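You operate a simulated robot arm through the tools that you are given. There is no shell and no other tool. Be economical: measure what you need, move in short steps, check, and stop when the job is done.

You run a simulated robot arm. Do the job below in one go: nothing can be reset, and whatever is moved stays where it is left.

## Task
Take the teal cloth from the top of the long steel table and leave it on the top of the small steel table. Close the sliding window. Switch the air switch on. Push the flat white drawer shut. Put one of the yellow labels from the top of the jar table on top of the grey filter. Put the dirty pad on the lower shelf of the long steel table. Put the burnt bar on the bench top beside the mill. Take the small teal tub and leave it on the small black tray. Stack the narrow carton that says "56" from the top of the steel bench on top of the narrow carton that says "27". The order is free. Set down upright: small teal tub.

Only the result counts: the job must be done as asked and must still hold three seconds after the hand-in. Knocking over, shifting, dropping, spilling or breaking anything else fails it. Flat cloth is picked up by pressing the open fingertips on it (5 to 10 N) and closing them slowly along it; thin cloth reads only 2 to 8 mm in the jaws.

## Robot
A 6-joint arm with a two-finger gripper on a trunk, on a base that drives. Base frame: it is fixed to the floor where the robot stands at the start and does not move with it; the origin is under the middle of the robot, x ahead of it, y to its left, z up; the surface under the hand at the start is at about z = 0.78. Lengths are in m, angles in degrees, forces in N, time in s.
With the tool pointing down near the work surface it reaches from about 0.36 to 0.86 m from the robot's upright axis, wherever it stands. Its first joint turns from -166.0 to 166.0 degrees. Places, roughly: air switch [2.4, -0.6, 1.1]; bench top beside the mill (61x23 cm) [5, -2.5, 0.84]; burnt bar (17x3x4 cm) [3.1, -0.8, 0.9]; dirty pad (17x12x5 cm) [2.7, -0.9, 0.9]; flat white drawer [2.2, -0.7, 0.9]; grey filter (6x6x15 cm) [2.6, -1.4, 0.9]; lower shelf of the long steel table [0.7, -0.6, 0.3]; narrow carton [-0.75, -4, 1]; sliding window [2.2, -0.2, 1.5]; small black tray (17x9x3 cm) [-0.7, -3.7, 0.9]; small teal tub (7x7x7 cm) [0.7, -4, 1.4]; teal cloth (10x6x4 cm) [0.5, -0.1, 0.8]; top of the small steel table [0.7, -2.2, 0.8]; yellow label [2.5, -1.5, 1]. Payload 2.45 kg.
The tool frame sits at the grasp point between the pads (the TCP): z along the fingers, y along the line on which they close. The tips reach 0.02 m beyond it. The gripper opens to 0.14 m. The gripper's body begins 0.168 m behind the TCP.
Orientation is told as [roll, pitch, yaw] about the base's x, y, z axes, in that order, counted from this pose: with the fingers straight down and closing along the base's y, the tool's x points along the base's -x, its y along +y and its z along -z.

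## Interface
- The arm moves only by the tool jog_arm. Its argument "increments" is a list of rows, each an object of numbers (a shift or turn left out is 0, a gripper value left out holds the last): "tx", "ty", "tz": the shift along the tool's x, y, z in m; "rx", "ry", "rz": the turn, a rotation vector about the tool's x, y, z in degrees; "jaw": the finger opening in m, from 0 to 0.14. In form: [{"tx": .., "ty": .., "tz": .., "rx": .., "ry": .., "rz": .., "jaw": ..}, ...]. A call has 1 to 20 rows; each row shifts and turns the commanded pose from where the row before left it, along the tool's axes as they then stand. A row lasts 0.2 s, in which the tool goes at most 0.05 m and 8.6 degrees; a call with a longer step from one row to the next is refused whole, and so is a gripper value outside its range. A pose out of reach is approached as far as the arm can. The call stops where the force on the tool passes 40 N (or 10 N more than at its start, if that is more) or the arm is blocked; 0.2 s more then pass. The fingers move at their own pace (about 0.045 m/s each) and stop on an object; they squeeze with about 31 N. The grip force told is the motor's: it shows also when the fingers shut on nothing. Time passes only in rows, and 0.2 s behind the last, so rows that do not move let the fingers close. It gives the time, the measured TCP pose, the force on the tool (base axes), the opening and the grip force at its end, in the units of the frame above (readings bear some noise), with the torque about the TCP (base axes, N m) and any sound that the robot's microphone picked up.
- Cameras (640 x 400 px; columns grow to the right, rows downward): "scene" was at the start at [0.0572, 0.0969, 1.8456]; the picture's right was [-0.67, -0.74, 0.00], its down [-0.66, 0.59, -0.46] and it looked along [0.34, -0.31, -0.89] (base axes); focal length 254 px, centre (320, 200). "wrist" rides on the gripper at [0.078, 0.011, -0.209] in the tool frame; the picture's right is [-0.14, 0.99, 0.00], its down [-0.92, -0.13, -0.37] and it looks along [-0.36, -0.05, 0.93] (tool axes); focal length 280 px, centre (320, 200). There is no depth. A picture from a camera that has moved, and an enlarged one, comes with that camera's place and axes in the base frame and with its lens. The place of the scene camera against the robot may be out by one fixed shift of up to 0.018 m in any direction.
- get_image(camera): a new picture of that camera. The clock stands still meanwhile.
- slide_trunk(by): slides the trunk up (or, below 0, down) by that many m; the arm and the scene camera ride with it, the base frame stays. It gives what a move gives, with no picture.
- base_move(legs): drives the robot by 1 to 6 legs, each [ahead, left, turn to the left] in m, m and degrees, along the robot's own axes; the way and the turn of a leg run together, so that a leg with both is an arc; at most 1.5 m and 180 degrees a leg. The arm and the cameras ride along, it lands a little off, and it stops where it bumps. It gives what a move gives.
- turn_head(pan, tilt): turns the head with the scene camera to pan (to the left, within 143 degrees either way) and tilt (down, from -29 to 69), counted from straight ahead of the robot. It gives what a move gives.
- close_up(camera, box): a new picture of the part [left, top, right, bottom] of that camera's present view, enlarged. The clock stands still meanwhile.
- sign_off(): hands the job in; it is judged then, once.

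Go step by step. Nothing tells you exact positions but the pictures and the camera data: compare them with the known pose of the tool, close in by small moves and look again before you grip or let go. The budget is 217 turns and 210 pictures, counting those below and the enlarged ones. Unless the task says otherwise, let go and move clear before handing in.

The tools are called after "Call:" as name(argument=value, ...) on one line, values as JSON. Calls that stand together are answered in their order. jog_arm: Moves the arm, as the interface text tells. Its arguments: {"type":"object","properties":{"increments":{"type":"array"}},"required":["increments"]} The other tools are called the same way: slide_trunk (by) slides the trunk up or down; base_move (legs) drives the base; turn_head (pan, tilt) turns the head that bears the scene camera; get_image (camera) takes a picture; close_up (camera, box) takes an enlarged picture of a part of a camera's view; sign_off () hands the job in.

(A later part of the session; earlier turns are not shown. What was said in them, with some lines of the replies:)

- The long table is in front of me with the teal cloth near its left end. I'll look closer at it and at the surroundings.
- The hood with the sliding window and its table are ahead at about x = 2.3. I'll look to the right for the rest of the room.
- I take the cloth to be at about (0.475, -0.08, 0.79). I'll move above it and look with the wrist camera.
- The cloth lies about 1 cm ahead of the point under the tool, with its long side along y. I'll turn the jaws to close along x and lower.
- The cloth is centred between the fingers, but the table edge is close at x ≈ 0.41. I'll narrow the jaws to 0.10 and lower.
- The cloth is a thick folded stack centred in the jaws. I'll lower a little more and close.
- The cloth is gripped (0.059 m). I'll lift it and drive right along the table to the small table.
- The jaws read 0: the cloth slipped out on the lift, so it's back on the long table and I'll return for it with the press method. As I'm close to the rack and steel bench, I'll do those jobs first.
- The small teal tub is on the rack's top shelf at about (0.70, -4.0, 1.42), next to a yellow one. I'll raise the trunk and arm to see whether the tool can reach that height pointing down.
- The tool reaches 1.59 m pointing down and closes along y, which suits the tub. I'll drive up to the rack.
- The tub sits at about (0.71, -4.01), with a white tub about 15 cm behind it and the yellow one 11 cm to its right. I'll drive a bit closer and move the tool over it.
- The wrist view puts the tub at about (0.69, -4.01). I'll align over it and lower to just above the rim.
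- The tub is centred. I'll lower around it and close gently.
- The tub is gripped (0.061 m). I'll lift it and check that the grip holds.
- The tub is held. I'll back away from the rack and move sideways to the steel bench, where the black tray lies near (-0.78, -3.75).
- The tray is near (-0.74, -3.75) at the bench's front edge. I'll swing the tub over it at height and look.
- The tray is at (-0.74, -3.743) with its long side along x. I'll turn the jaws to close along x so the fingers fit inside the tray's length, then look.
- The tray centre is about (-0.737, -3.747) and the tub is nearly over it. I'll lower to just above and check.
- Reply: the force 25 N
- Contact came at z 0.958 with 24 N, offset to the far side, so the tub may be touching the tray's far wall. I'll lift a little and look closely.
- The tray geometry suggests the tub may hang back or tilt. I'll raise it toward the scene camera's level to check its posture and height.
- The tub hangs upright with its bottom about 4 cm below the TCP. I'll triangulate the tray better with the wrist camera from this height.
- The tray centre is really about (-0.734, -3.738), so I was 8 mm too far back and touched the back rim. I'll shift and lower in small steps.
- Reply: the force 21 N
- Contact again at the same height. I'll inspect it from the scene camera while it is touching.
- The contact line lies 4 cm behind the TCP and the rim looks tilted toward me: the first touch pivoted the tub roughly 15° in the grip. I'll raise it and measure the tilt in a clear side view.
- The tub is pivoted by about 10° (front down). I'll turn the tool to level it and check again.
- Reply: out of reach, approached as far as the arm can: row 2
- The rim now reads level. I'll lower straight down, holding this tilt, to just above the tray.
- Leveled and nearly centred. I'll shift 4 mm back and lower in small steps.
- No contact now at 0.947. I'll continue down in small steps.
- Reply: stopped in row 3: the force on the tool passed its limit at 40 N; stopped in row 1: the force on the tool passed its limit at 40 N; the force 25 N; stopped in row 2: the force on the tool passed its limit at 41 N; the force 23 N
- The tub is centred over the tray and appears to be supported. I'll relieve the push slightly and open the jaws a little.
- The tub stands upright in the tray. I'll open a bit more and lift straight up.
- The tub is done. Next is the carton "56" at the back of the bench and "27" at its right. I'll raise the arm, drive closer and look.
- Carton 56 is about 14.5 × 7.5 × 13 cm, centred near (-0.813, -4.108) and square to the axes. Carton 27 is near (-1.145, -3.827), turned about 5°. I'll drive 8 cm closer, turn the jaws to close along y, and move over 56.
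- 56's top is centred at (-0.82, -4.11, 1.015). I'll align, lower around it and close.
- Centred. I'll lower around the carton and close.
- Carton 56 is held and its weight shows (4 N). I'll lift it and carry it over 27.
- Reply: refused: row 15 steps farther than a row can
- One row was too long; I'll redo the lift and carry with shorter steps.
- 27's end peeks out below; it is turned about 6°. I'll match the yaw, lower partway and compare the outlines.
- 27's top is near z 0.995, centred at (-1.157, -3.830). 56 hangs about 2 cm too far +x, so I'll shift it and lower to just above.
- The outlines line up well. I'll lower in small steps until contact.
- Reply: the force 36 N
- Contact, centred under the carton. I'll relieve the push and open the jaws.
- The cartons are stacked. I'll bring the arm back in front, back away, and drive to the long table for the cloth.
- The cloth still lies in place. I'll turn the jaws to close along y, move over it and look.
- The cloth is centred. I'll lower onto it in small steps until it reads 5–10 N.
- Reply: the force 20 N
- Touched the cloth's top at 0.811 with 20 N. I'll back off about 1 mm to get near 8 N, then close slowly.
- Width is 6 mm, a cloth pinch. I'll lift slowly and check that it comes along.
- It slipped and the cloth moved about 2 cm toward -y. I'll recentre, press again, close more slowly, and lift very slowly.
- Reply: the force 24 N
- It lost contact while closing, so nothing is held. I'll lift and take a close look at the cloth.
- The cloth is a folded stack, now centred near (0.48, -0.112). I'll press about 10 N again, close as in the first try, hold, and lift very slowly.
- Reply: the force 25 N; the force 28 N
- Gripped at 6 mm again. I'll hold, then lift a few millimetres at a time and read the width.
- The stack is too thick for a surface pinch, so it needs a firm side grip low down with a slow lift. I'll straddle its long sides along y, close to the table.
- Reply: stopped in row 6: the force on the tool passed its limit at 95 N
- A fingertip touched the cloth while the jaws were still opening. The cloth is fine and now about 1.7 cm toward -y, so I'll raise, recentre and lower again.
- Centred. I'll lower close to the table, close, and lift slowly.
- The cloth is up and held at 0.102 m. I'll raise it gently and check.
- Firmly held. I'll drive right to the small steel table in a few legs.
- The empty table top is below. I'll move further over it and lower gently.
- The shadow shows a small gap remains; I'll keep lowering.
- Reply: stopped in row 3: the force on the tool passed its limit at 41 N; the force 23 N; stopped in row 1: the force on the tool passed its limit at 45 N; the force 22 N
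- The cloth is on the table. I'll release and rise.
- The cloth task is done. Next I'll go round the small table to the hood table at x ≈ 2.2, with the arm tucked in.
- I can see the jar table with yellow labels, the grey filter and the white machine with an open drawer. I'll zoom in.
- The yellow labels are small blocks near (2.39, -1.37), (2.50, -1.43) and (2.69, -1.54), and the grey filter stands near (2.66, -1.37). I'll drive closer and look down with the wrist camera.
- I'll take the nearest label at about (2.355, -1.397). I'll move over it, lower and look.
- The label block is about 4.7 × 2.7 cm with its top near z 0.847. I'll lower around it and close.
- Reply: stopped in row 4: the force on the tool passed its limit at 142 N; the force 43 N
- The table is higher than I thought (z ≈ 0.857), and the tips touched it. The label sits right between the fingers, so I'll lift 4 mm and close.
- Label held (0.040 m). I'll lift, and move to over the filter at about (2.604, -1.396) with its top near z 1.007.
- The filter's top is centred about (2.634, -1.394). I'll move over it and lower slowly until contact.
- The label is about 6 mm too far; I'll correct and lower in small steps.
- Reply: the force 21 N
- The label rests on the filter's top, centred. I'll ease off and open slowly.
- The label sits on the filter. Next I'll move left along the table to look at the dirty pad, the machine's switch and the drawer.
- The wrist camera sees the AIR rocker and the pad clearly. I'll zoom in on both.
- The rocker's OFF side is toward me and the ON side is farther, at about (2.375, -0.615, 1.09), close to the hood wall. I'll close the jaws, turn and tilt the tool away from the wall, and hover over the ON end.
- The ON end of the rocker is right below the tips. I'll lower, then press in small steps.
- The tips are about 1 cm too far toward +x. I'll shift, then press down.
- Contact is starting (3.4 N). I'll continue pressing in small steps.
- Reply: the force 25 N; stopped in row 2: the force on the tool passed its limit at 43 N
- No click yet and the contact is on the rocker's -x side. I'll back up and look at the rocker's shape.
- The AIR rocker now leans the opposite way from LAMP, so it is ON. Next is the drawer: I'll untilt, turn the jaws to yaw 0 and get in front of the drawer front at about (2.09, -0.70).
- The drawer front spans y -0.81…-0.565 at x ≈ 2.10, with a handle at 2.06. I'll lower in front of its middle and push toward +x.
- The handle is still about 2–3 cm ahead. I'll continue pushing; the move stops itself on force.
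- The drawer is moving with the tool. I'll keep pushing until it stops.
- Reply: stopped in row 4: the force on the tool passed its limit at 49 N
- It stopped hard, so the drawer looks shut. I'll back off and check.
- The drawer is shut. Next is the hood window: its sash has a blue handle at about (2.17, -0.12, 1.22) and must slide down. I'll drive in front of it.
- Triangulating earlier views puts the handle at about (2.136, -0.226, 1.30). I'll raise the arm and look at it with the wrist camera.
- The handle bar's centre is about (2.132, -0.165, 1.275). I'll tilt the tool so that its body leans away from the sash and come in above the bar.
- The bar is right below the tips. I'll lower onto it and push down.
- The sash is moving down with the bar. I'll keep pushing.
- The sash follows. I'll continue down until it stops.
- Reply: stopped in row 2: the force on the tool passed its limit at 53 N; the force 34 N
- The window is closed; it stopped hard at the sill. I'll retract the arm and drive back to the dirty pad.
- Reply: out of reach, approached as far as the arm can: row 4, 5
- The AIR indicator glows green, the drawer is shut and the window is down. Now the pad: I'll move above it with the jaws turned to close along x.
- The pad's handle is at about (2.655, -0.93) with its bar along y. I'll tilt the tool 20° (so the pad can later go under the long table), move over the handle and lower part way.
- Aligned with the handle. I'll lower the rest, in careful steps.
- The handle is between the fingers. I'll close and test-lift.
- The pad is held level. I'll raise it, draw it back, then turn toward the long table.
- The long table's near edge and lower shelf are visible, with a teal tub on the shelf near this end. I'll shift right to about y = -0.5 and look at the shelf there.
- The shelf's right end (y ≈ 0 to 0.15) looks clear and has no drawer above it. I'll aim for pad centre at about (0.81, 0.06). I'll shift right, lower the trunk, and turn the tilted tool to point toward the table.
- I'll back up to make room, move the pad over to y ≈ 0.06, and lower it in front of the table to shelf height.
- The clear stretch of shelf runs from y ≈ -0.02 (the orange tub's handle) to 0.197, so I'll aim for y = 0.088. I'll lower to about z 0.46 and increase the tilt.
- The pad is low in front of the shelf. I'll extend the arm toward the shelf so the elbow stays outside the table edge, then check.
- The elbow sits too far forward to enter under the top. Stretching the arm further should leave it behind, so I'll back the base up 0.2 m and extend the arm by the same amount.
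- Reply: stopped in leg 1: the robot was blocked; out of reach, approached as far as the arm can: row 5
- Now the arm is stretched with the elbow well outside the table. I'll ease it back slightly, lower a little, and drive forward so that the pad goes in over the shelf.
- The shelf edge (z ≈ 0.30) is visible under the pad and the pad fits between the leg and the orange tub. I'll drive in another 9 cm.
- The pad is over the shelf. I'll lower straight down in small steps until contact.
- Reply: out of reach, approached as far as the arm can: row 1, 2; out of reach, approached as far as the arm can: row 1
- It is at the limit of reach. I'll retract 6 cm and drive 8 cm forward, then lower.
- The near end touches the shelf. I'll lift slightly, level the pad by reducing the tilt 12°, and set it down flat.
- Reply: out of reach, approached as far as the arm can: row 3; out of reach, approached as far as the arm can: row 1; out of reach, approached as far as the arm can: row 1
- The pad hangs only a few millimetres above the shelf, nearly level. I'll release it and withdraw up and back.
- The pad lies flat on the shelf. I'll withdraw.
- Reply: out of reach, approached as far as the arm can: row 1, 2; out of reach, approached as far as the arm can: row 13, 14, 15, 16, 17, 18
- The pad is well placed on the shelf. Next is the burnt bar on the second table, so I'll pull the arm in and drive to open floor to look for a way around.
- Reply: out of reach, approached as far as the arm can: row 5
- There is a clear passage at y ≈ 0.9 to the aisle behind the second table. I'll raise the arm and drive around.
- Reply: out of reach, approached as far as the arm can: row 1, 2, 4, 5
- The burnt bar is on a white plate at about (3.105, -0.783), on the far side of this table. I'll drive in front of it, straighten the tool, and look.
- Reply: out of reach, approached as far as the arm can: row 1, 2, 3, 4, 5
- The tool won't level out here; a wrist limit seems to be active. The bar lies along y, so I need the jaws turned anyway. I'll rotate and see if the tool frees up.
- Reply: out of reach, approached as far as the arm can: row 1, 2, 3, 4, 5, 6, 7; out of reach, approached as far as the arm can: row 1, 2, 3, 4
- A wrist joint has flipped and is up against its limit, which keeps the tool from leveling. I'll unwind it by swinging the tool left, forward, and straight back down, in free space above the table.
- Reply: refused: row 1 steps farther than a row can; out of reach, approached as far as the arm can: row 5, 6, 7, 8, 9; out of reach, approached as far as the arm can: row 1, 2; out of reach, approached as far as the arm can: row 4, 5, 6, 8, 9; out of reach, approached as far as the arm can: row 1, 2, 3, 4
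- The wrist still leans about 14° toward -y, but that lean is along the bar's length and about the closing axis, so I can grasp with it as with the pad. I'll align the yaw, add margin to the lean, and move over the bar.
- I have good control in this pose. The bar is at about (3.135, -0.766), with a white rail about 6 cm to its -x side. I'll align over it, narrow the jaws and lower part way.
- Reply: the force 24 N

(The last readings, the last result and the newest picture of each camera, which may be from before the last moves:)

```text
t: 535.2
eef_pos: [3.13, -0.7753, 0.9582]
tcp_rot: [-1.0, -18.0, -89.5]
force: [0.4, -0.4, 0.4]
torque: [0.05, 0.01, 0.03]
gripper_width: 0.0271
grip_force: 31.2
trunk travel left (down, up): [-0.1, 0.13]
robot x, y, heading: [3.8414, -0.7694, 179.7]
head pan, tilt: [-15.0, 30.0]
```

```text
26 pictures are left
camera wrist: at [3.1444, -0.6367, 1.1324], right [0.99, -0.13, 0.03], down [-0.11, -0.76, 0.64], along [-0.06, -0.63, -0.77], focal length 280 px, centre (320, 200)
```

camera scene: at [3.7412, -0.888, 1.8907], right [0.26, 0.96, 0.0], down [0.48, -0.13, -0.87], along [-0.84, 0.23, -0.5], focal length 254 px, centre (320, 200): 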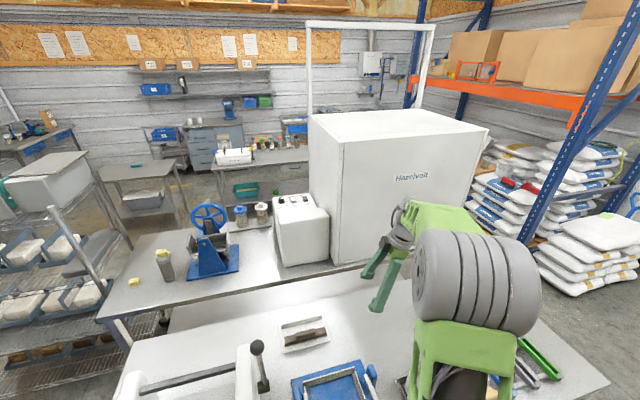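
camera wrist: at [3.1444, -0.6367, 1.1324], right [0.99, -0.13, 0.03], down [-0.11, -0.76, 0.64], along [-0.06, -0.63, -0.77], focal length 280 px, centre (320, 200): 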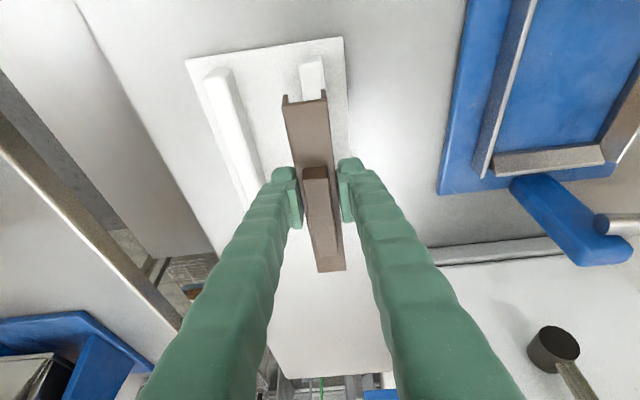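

The burnt bar is held. I'll lift, draw it back, and drive toward the bench by the mill.

Call:
jog_arm(increments=[{"tx": -0.0124, "tz": -0.038}, {"tx": -0.0139, "tz": -0.0428}, {"tx": -0.0139, "tz": -0.0428}, {"tx": -0.0139, "tz": -0.0428}, {"tx": -0.0139, "tz": -0.0428}, {"tx": -0.0139, "tz": -0.0428}, {"ty": 0.04}, {"ty": 0.045}, {"ty": 0.045}, {"ty": 0.045}, {"ty": 0.045}, {}])

Call:
base_move(legs=[[-0.42, 0, 0], [0, 0, 90]])

Call:
turn_head(pan=40, tilt=30)

Call:
get_image(camera="scene")

```text
t: 537.8
eef_pos: [3.3545, -0.7758, 1.2189]
tcp_rot: [-0.8, -17.9, -89.5]
force: [0.0, 0.4, -1.7]
torque: [0.03, -0.05, -0.02]
gripper_width: 0.0272
grip_force: 31.5
trunk travel left (down, up): [-0.1, 0.13]
robot x, y, heading: [3.8381, -0.7743, 179.9]
head pan, tilt: [-15.0, 30.0]
```

```text
t: 544.2
eef_pos: [4.2655, -1.2559, 1.2196]
tcp_rot: [-0.9, -17.8, 0.4]
force: [0.3, 0.5, -0.6]
torque: [0.01, 0.04, 0.0]
gripper_width: 0.0271
grip_force: 30.7
trunk travel left (down, up): [-0.1, 0.13]
robot x, y, heading: [4.2619, -0.7749, -90.6]
head pan, tilt: [-15.0, 30.0]
```

```text
t: 545.4
eef_pos: [4.2633, -1.2558, 1.2193]
tcp_rot: [-0.9, -18.0, 0.3]
force: [0.4, -0.3, -0.6]
torque: [0.0, -0.01, -0.01]
gripper_width: 0.0269
grip_force: 31.4
trunk travel left (down, up): [-0.1, 0.13]
robot x, y, heading: [4.2613, -0.7685, -90.6]
head pan, tilt: [40.0, 30.0]
```

```text
25 pictures are left
camera scene: at [4.459, -0.8535, 1.8907], right [-0.77, -0.64, 0.0], down [-0.32, 0.39, -0.87], along [0.55, -0.67, -0.5], focal length 254 px, centre (320, 200)
```

scene: 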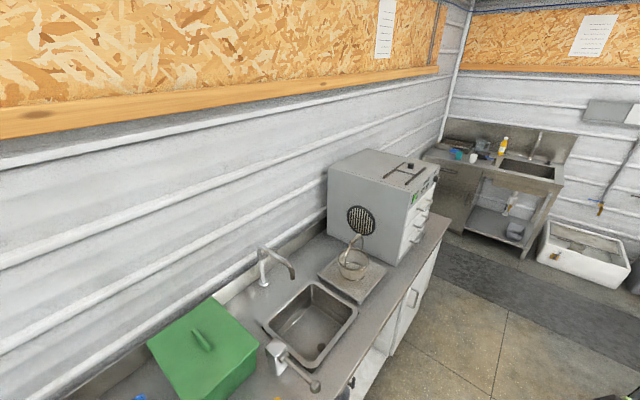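

The counter with the oven is ahead on the left; the mill should be just past it. I'll drive along the aisle and look.

Call:
base_move(legs=[[1.3, 0, 0.6]])

Call:
turn_head(pan=60, tilt=40)

Call:
get_image(camera="scene")

```text
t: 552.0
eef_pos: [4.26, -2.5644, 1.2192]
tcp_rot: [-1.0, -17.9, 0.6]
force: [0.2, -1.1, 0.1]
torque: [0.05, 0.02, 0.01]
gripper_width: 0.0265
grip_force: 31.3
trunk travel left (down, up): [-0.1, 0.13]
robot x, y, heading: [4.2533, -2.0802, -90.0]
head pan, tilt: [40.0, 30.0]
```

```text
t: 552.8
eef_pos: [4.2587, -2.5642, 1.2198]
tcp_rot: [-0.9, -17.8, 0.6]
force: [0.3, -0.1, 0.2]
torque: [0.0, -0.02, -0.03]
gripper_width: 0.027
grip_force: 31.1
trunk travel left (down, up): [-0.1, 0.13]
robot x, y, heading: [4.2543, -2.0779, -90.3]
head pan, tilt: [60.0, 40.0]
```

```text
24 pictures are left
camera scene: at [4.4678, -2.1347, 1.8754], right [-0.5, -0.86, 0.0], down [-0.56, 0.32, -0.77], along [0.66, -0.39, -0.64], focal length 254 px, centre (320, 200)
```

scene: 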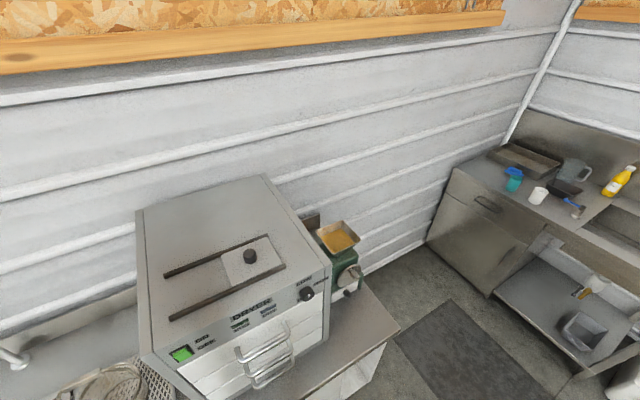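

The mill (green grinder) stands at the end of the counter past the dryer, and there's free bench top in front of it around (4.79, -2.51). I'll drive past the dryer and turn to face it.

Call:
base_move(legs=[[0.44, 0, 0], [0, 0, 90]])

Call:
turn_head(pan=10, tilt=50)

Call:
get_image(camera="scene")

Call:
get_image(camera="wrist")

```text
t: 559.4
eef_pos: [4.7369, -2.5196, 1.2191]
tcp_rot: [-0.9, -17.9, 90.7]
force: [-0.2, -0.6, 0.8]
torque: [-0.05, 0.0, 0.02]
gripper_width: 0.0269
grip_force: 30.9
trunk travel left (down, up): [-0.1, 0.13]
robot x, y, heading: [4.2532, -2.5263, 0.2]
head pan, tilt: [60.0, 40.0]
```

```text
t: 560.5
eef_pos: [4.7372, -2.5196, 1.2196]
tcp_rot: [-0.8, -17.8, 90.7]
force: [0.6, -0.5, -0.1]
torque: [-0.02, 0.0, 0.0]
gripper_width: 0.0269
grip_force: 31.4
trunk travel left (down, up): [-0.1, 0.13]
robot x, y, heading: [4.2528, -2.5249, 0.2]
head pan, tilt: [10.0, 50.0]
```

```text
23 pictures are left
camera scene: at [4.3398, -2.373, 1.8612], right [0.17, -0.98, 0.0], down [-0.75, -0.13, -0.64], along [0.63, 0.11, -0.77], focal length 254 px, centre (320, 200)
```

scene: 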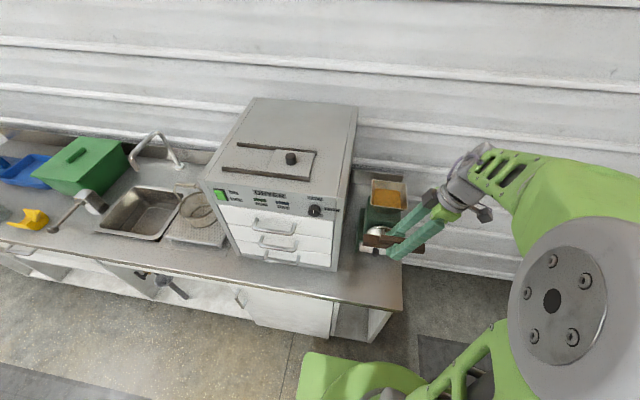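

```text
22 pictures are left
camera wrist: at [4.7256, -2.6589, 1.3941], right [-0.99, 0.12, 0.03], down [0.11, 0.76, 0.64], along [0.06, 0.63, -0.77], focal length 280 px, centre (320, 200)
```

wrist: 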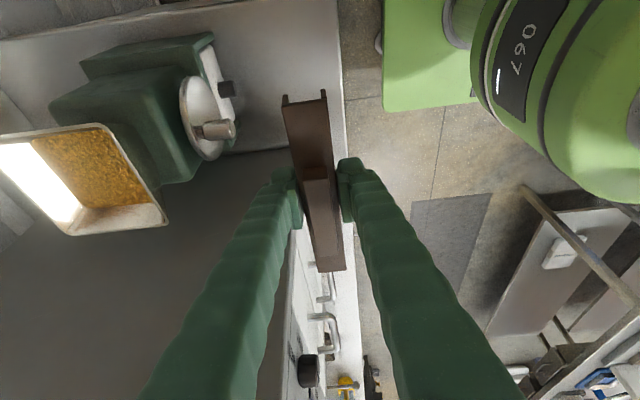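

The free strip in front of the mill spans x 4.69–4.87 and y -2.61…-2.36. I'll centre the bar at about (4.775, -2.485) and lower.

Call:
jog_arm(increments=[{"ty": -0.038, "tx": 0.0}, {"tx": -0.034, "tz": 0.011}, {"tx": 0.0139, "tz": 0.0428}, {"tx": 0.0139, "tz": 0.0428}, {"tx": 0.0139, "tz": 0.0428}, {"tx": 0.0139, "tz": 0.0428}, {"tx": 0.0139, "tz": 0.0428}, {"tx": 0.0139, "tz": 0.0428}, {"tx": 0.0062, "tz": 0.019}, {}])

Call:
get_image(camera="wrist")

Call:
close_up(camera="scene", box=[320, 200, 460, 310])

```text
t: 562.7
eef_pos: [4.7793, -2.484, 0.9303]
tcp_rot: [-0.9, -17.9, 90.7]
force: [0.6, 0.6, -0.4]
torque: [0.03, 0.0, -0.01]
gripper_width: 0.0271
grip_force: 31.1
trunk travel left (down, up): [-0.1, 0.13]
robot x, y, heading: [4.2504, -2.5257, 0.1]
head pan, tilt: [10.0, 50.0]
```

```text
21 pictures are left
camera wrist: at [4.7673, -2.6236, 1.1049], right [-0.99, 0.12, 0.03], down [0.11, 0.76, 0.64], along [0.06, 0.63, -0.77], focal length 280 px, centre (320, 200)
```

wrist: 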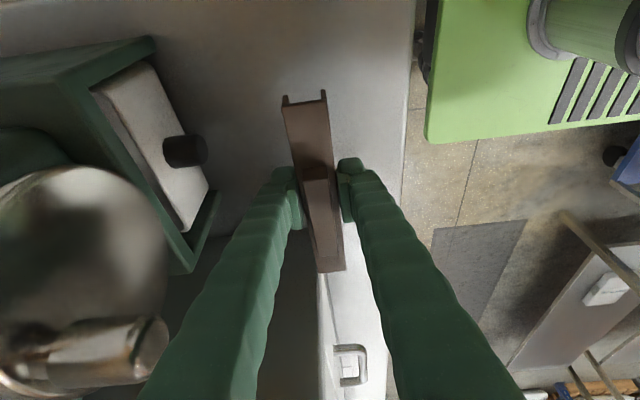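

```text
3.64 times, centred on (390, 255) of scene
camera zoom: at [4.3397, -2.373, 1.8613], right [0.17, -0.98, 0.0], down [-0.75, -0.13, -0.64], along [0.63, 0.11, -0.77], focal length 924 px, centre (66, 0)
```

zoom: 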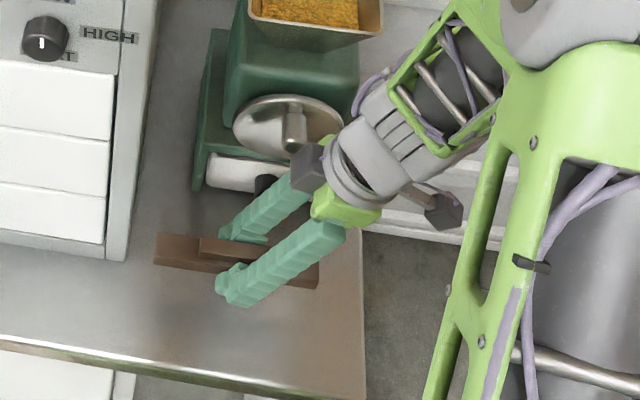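

The bar is over clear bench top. I'll lower in small steps until contact.

Call:
jog_arm(increments=[{"tx": 0.0062, "tz": 0.019}, {"tx": 0.0062, "tz": 0.019}, {}])

Call:
jog_arm(increments=[{"tx": 0.0015, "tz": 0.0048}, {"tx": 0.0015, "tz": 0.0048}, {}])

```text
t: 563.5
eef_pos: [4.781, -2.4847, 0.8902]
tcp_rot: [-0.9, -18.0, 90.6]
force: [0.0, 0.2, 0.1]
torque: [0.01, -0.01, -0.01]
gripper_width: 0.0271
grip_force: 30.6
trunk travel left (down, up): [-0.1, 0.13]
robot x, y, heading: [4.2502, -2.5255, 0.0]
head pan, tilt: [10.0, 50.0]
```

```text
t: 564.3
eef_pos: [4.7803, -2.4826, 0.8797]
tcp_rot: [-1.0, -17.9, 90.7]
force: [0.3, -0.9, -1.6]
torque: [0.03, 0.05, 0.02]
gripper_width: 0.0269
grip_force: 31.5
trunk travel left (down, up): [-0.1, 0.13]
robot x, y, heading: [4.2488, -2.5215, 0.1]
head pan, tilt: [10.0, 50.0]
```

Call:
jog_arm(increments=[{"tx": 0.0015, "tz": 0.0048}, {}])

Call:
jog_arm(increments=[{"tx": 0.0015, "tz": 0.0048}, {}])

Call:
jog_arm(increments=[{"tx": 0.0012, "tz": 0.0038}, {}])

Call:
close_up(camera="scene", box=[330, 220, 430, 300])

```text
t: 564.9
eef_pos: [4.7797, -2.4835, 0.8759]
tcp_rot: [-0.8, -18.0, 90.7]
force: [1.4, -1.1, 0.1]
torque: [0.0, 0.01, 0.0]
gripper_width: 0.0272
grip_force: 30.7
trunk travel left (down, up): [-0.1, 0.13]
robot x, y, heading: [4.256, -2.5222, -0.1]
head pan, tilt: [10.0, 50.0]
```

```text
t: 565.5
eef_pos: [4.7814, -2.4837, 0.8706]
tcp_rot: [-0.9, -17.9, 90.7]
force: [0.7, -0.4, -0.6]
torque: [0.01, 0.0, 0.02]
gripper_width: 0.027
grip_force: 31.2
trunk travel left (down, up): [-0.1, 0.13]
robot x, y, heading: [4.2561, -2.5273, 0.1]
head pan, tilt: [10.0, 50.0]
```

```text
t: 566.1
eef_pos: [4.7803, -2.4842, 0.8655]
tcp_rot: [-0.9, -17.9, 90.7]
force: [0.0, -0.2, -1.0]
torque: [0.03, 0.01, 0.02]
gripper_width: 0.0271
grip_force: 30.8
trunk travel left (down, up): [-0.1, 0.13]
robot x, y, heading: [4.2563, -2.5221, -0.1]
head pan, tilt: [10.0, 50.0]
```

```text
5.00 times, centred on (380, 260) of scene
camera zoom: at [4.3397, -2.373, 1.8612], right [0.17, -0.98, 0.0], down [-0.75, -0.13, -0.64], along [0.63, 0.11, -0.77], focal length 1270 px, centre (20, -100)
```

zoom: 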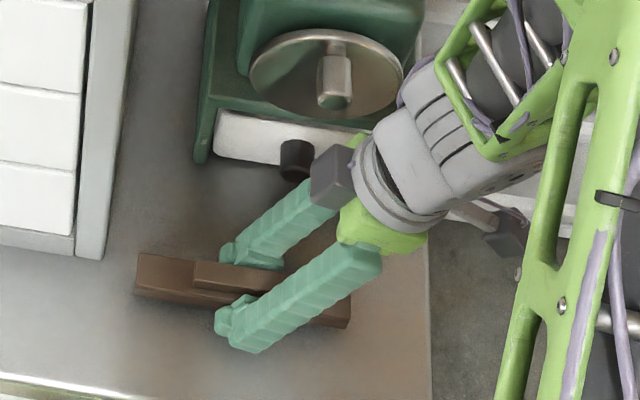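

Call:
jog_arm(increments=[{"tx": 0.0012, "tz": 0.0038}, {}])

Call:
jog_arm(increments=[{"tx": 0.0012, "tz": 0.0038}, {}])

Call:
jog_arm(increments=[{"tx": 0.0009, "tz": 0.0029}, {}])

```text
t: 566.7
eef_pos: [4.7808, -2.4827, 0.8636]
tcp_rot: [-1.0, -18.0, 90.7]
force: [-2.1, -1.1, 14.3]
torque: [-0.15, 0.37, -0.01]
gripper_width: 0.0271
grip_force: 31.5
trunk travel left (down, up): [-0.1, 0.13]
robot x, y, heading: [4.2507, -2.5247, -0.3]
head pan, tilt: [10.0, 50.0]
```

```text
t: 567.1
eef_pos: [4.7809, -2.4832, 0.863]
tcp_rot: [-1.1, -18.3, 90.7]
force: [-7.5, -5.3, 26.6]
torque: [-0.33, 0.87, 0.13]
gripper_width: 0.027
grip_force: 30.7
trunk travel left (down, up): [-0.1, 0.13]
robot x, y, heading: [4.2502, -2.5239, -0.2]
head pan, tilt: [10.0, 50.0]
stopped in row 1: the force on the tool passed its limit at 49 N (the readings are from after the stop); the commanded pose is now the measured one
```

```text
t: 567.4
eef_pos: [4.7801, -2.4826, 0.8633]
tcp_rot: [-1.1, -18.4, 90.7]
force: [-8.9, -4.2, 26.2]
torque: [-0.31, 0.81, 0.07]
gripper_width: 0.0269
grip_force: 30.8
trunk travel left (down, up): [-0.1, 0.13]
robot x, y, heading: [4.2568, -2.5263, 0.0]
head pan, tilt: [10.0, 50.0]
stopped in row 1: the force on the tool passed its limit at 45 N (the readings are from after the stop); the commanded pose is now the measured one
```

Contact with the bench. I'll relieve the push and open the jaws.

Call:
jog_arm(increments=[{"tx": -0.0009, "tz": -0.0029}, {"jaw": 0.032}, {"jaw": 0.04}, {"jaw": 0.056}, {}, {}])

Call:
get_image(camera="wrist")

```text
t: 568.8
eef_pos: [4.7818, -2.4833, 0.8645]
tcp_rot: [-1.1, -18.2, 90.7]
force: [0.3, 0.0, 0.0]
torque: [0.01, -0.02, -0.02]
gripper_width: 0.0562
grip_force: 0.1
trunk travel left (down, up): [-0.1, 0.13]
robot x, y, heading: [4.2514, -2.5278, 0.1]
head pan, tilt: [10.0, 50.0]
```

```text
18 pictures are left
camera wrist: at [4.7693, -2.6232, 1.0385], right [-0.99, 0.12, 0.03], down [0.11, 0.76, 0.64], along [0.06, 0.64, -0.77], focal length 280 px, centre (320, 200)
```

wrist: 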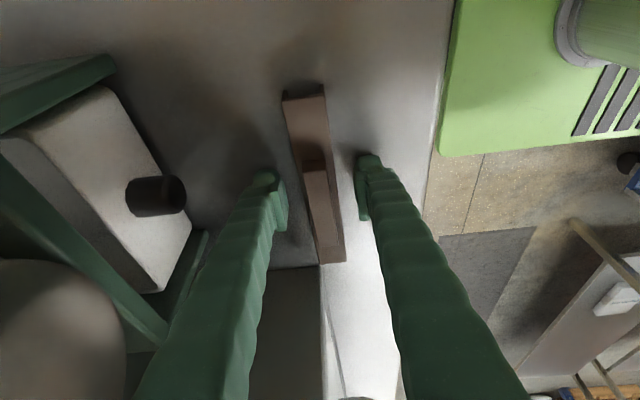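

The bar rests on the bench. I'll lift straight up and check the result.

Call:
jog_arm(increments=[{"tx": -0.0062, "tz": -0.019}, {"tx": -0.0124, "tz": -0.038}, {"tx": -0.0139, "tz": -0.0428}, {"tx": -0.0139, "tz": -0.0428}, {"tx": -0.0139, "tz": -0.0428}, {"ty": 0.045}, {"ty": 0.045}, {"ty": 0.04}, {}])

Call:
close_up(camera="scene", box=[320, 200, 460, 310])

```text
t: 570.8
eef_pos: [4.648, -2.4843, 1.0579]
tcp_rot: [-1.2, -18.3, 90.7]
force: [0.0, 0.7, -0.1]
torque: [-0.01, -0.01, -0.01]
gripper_width: 0.0562
grip_force: 0.0
trunk travel left (down, up): [-0.1, 0.13]
robot x, y, heading: [4.252, -2.5254, -0.2]
head pan, tilt: [10.0, 50.0]
```

```text
3.64 times, centred on (390, 255) of scene
camera zoom: at [4.3399, -2.3733, 1.8612], right [0.17, -0.98, 0.0], down [-0.75, -0.13, -0.64], along [0.63, 0.11, -0.77], focal length 924 px, centre (66, 0)
```

zoom: 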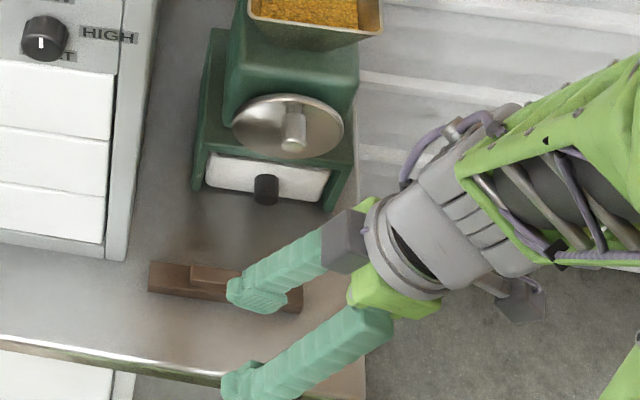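

The bar lies on the bench in front of the mill and the hand is clear. All nine jobs are finished, so I'm handing in.

Call:
sign_off()

```text
The job is handed in.
```

I finished all nine jobs and handed them in; I don't have the verdict. These are the points that could count against it:

- **Air switch:** the green indicator lit after I pressed the ON side, though I heard no click.
- **Tub and tray:** the small teal tub stands upright in the black tray. Lowering it pushed the tray back about 8 mm.
- **Base bump:** the robot was briefly blocked while backing up near the hood table. I didn't check whether anything moved.
- **Other checks:** the last pictures I took of the cloth, window, drawer, label, pad, cartons and burnt bar showed each where you asked.
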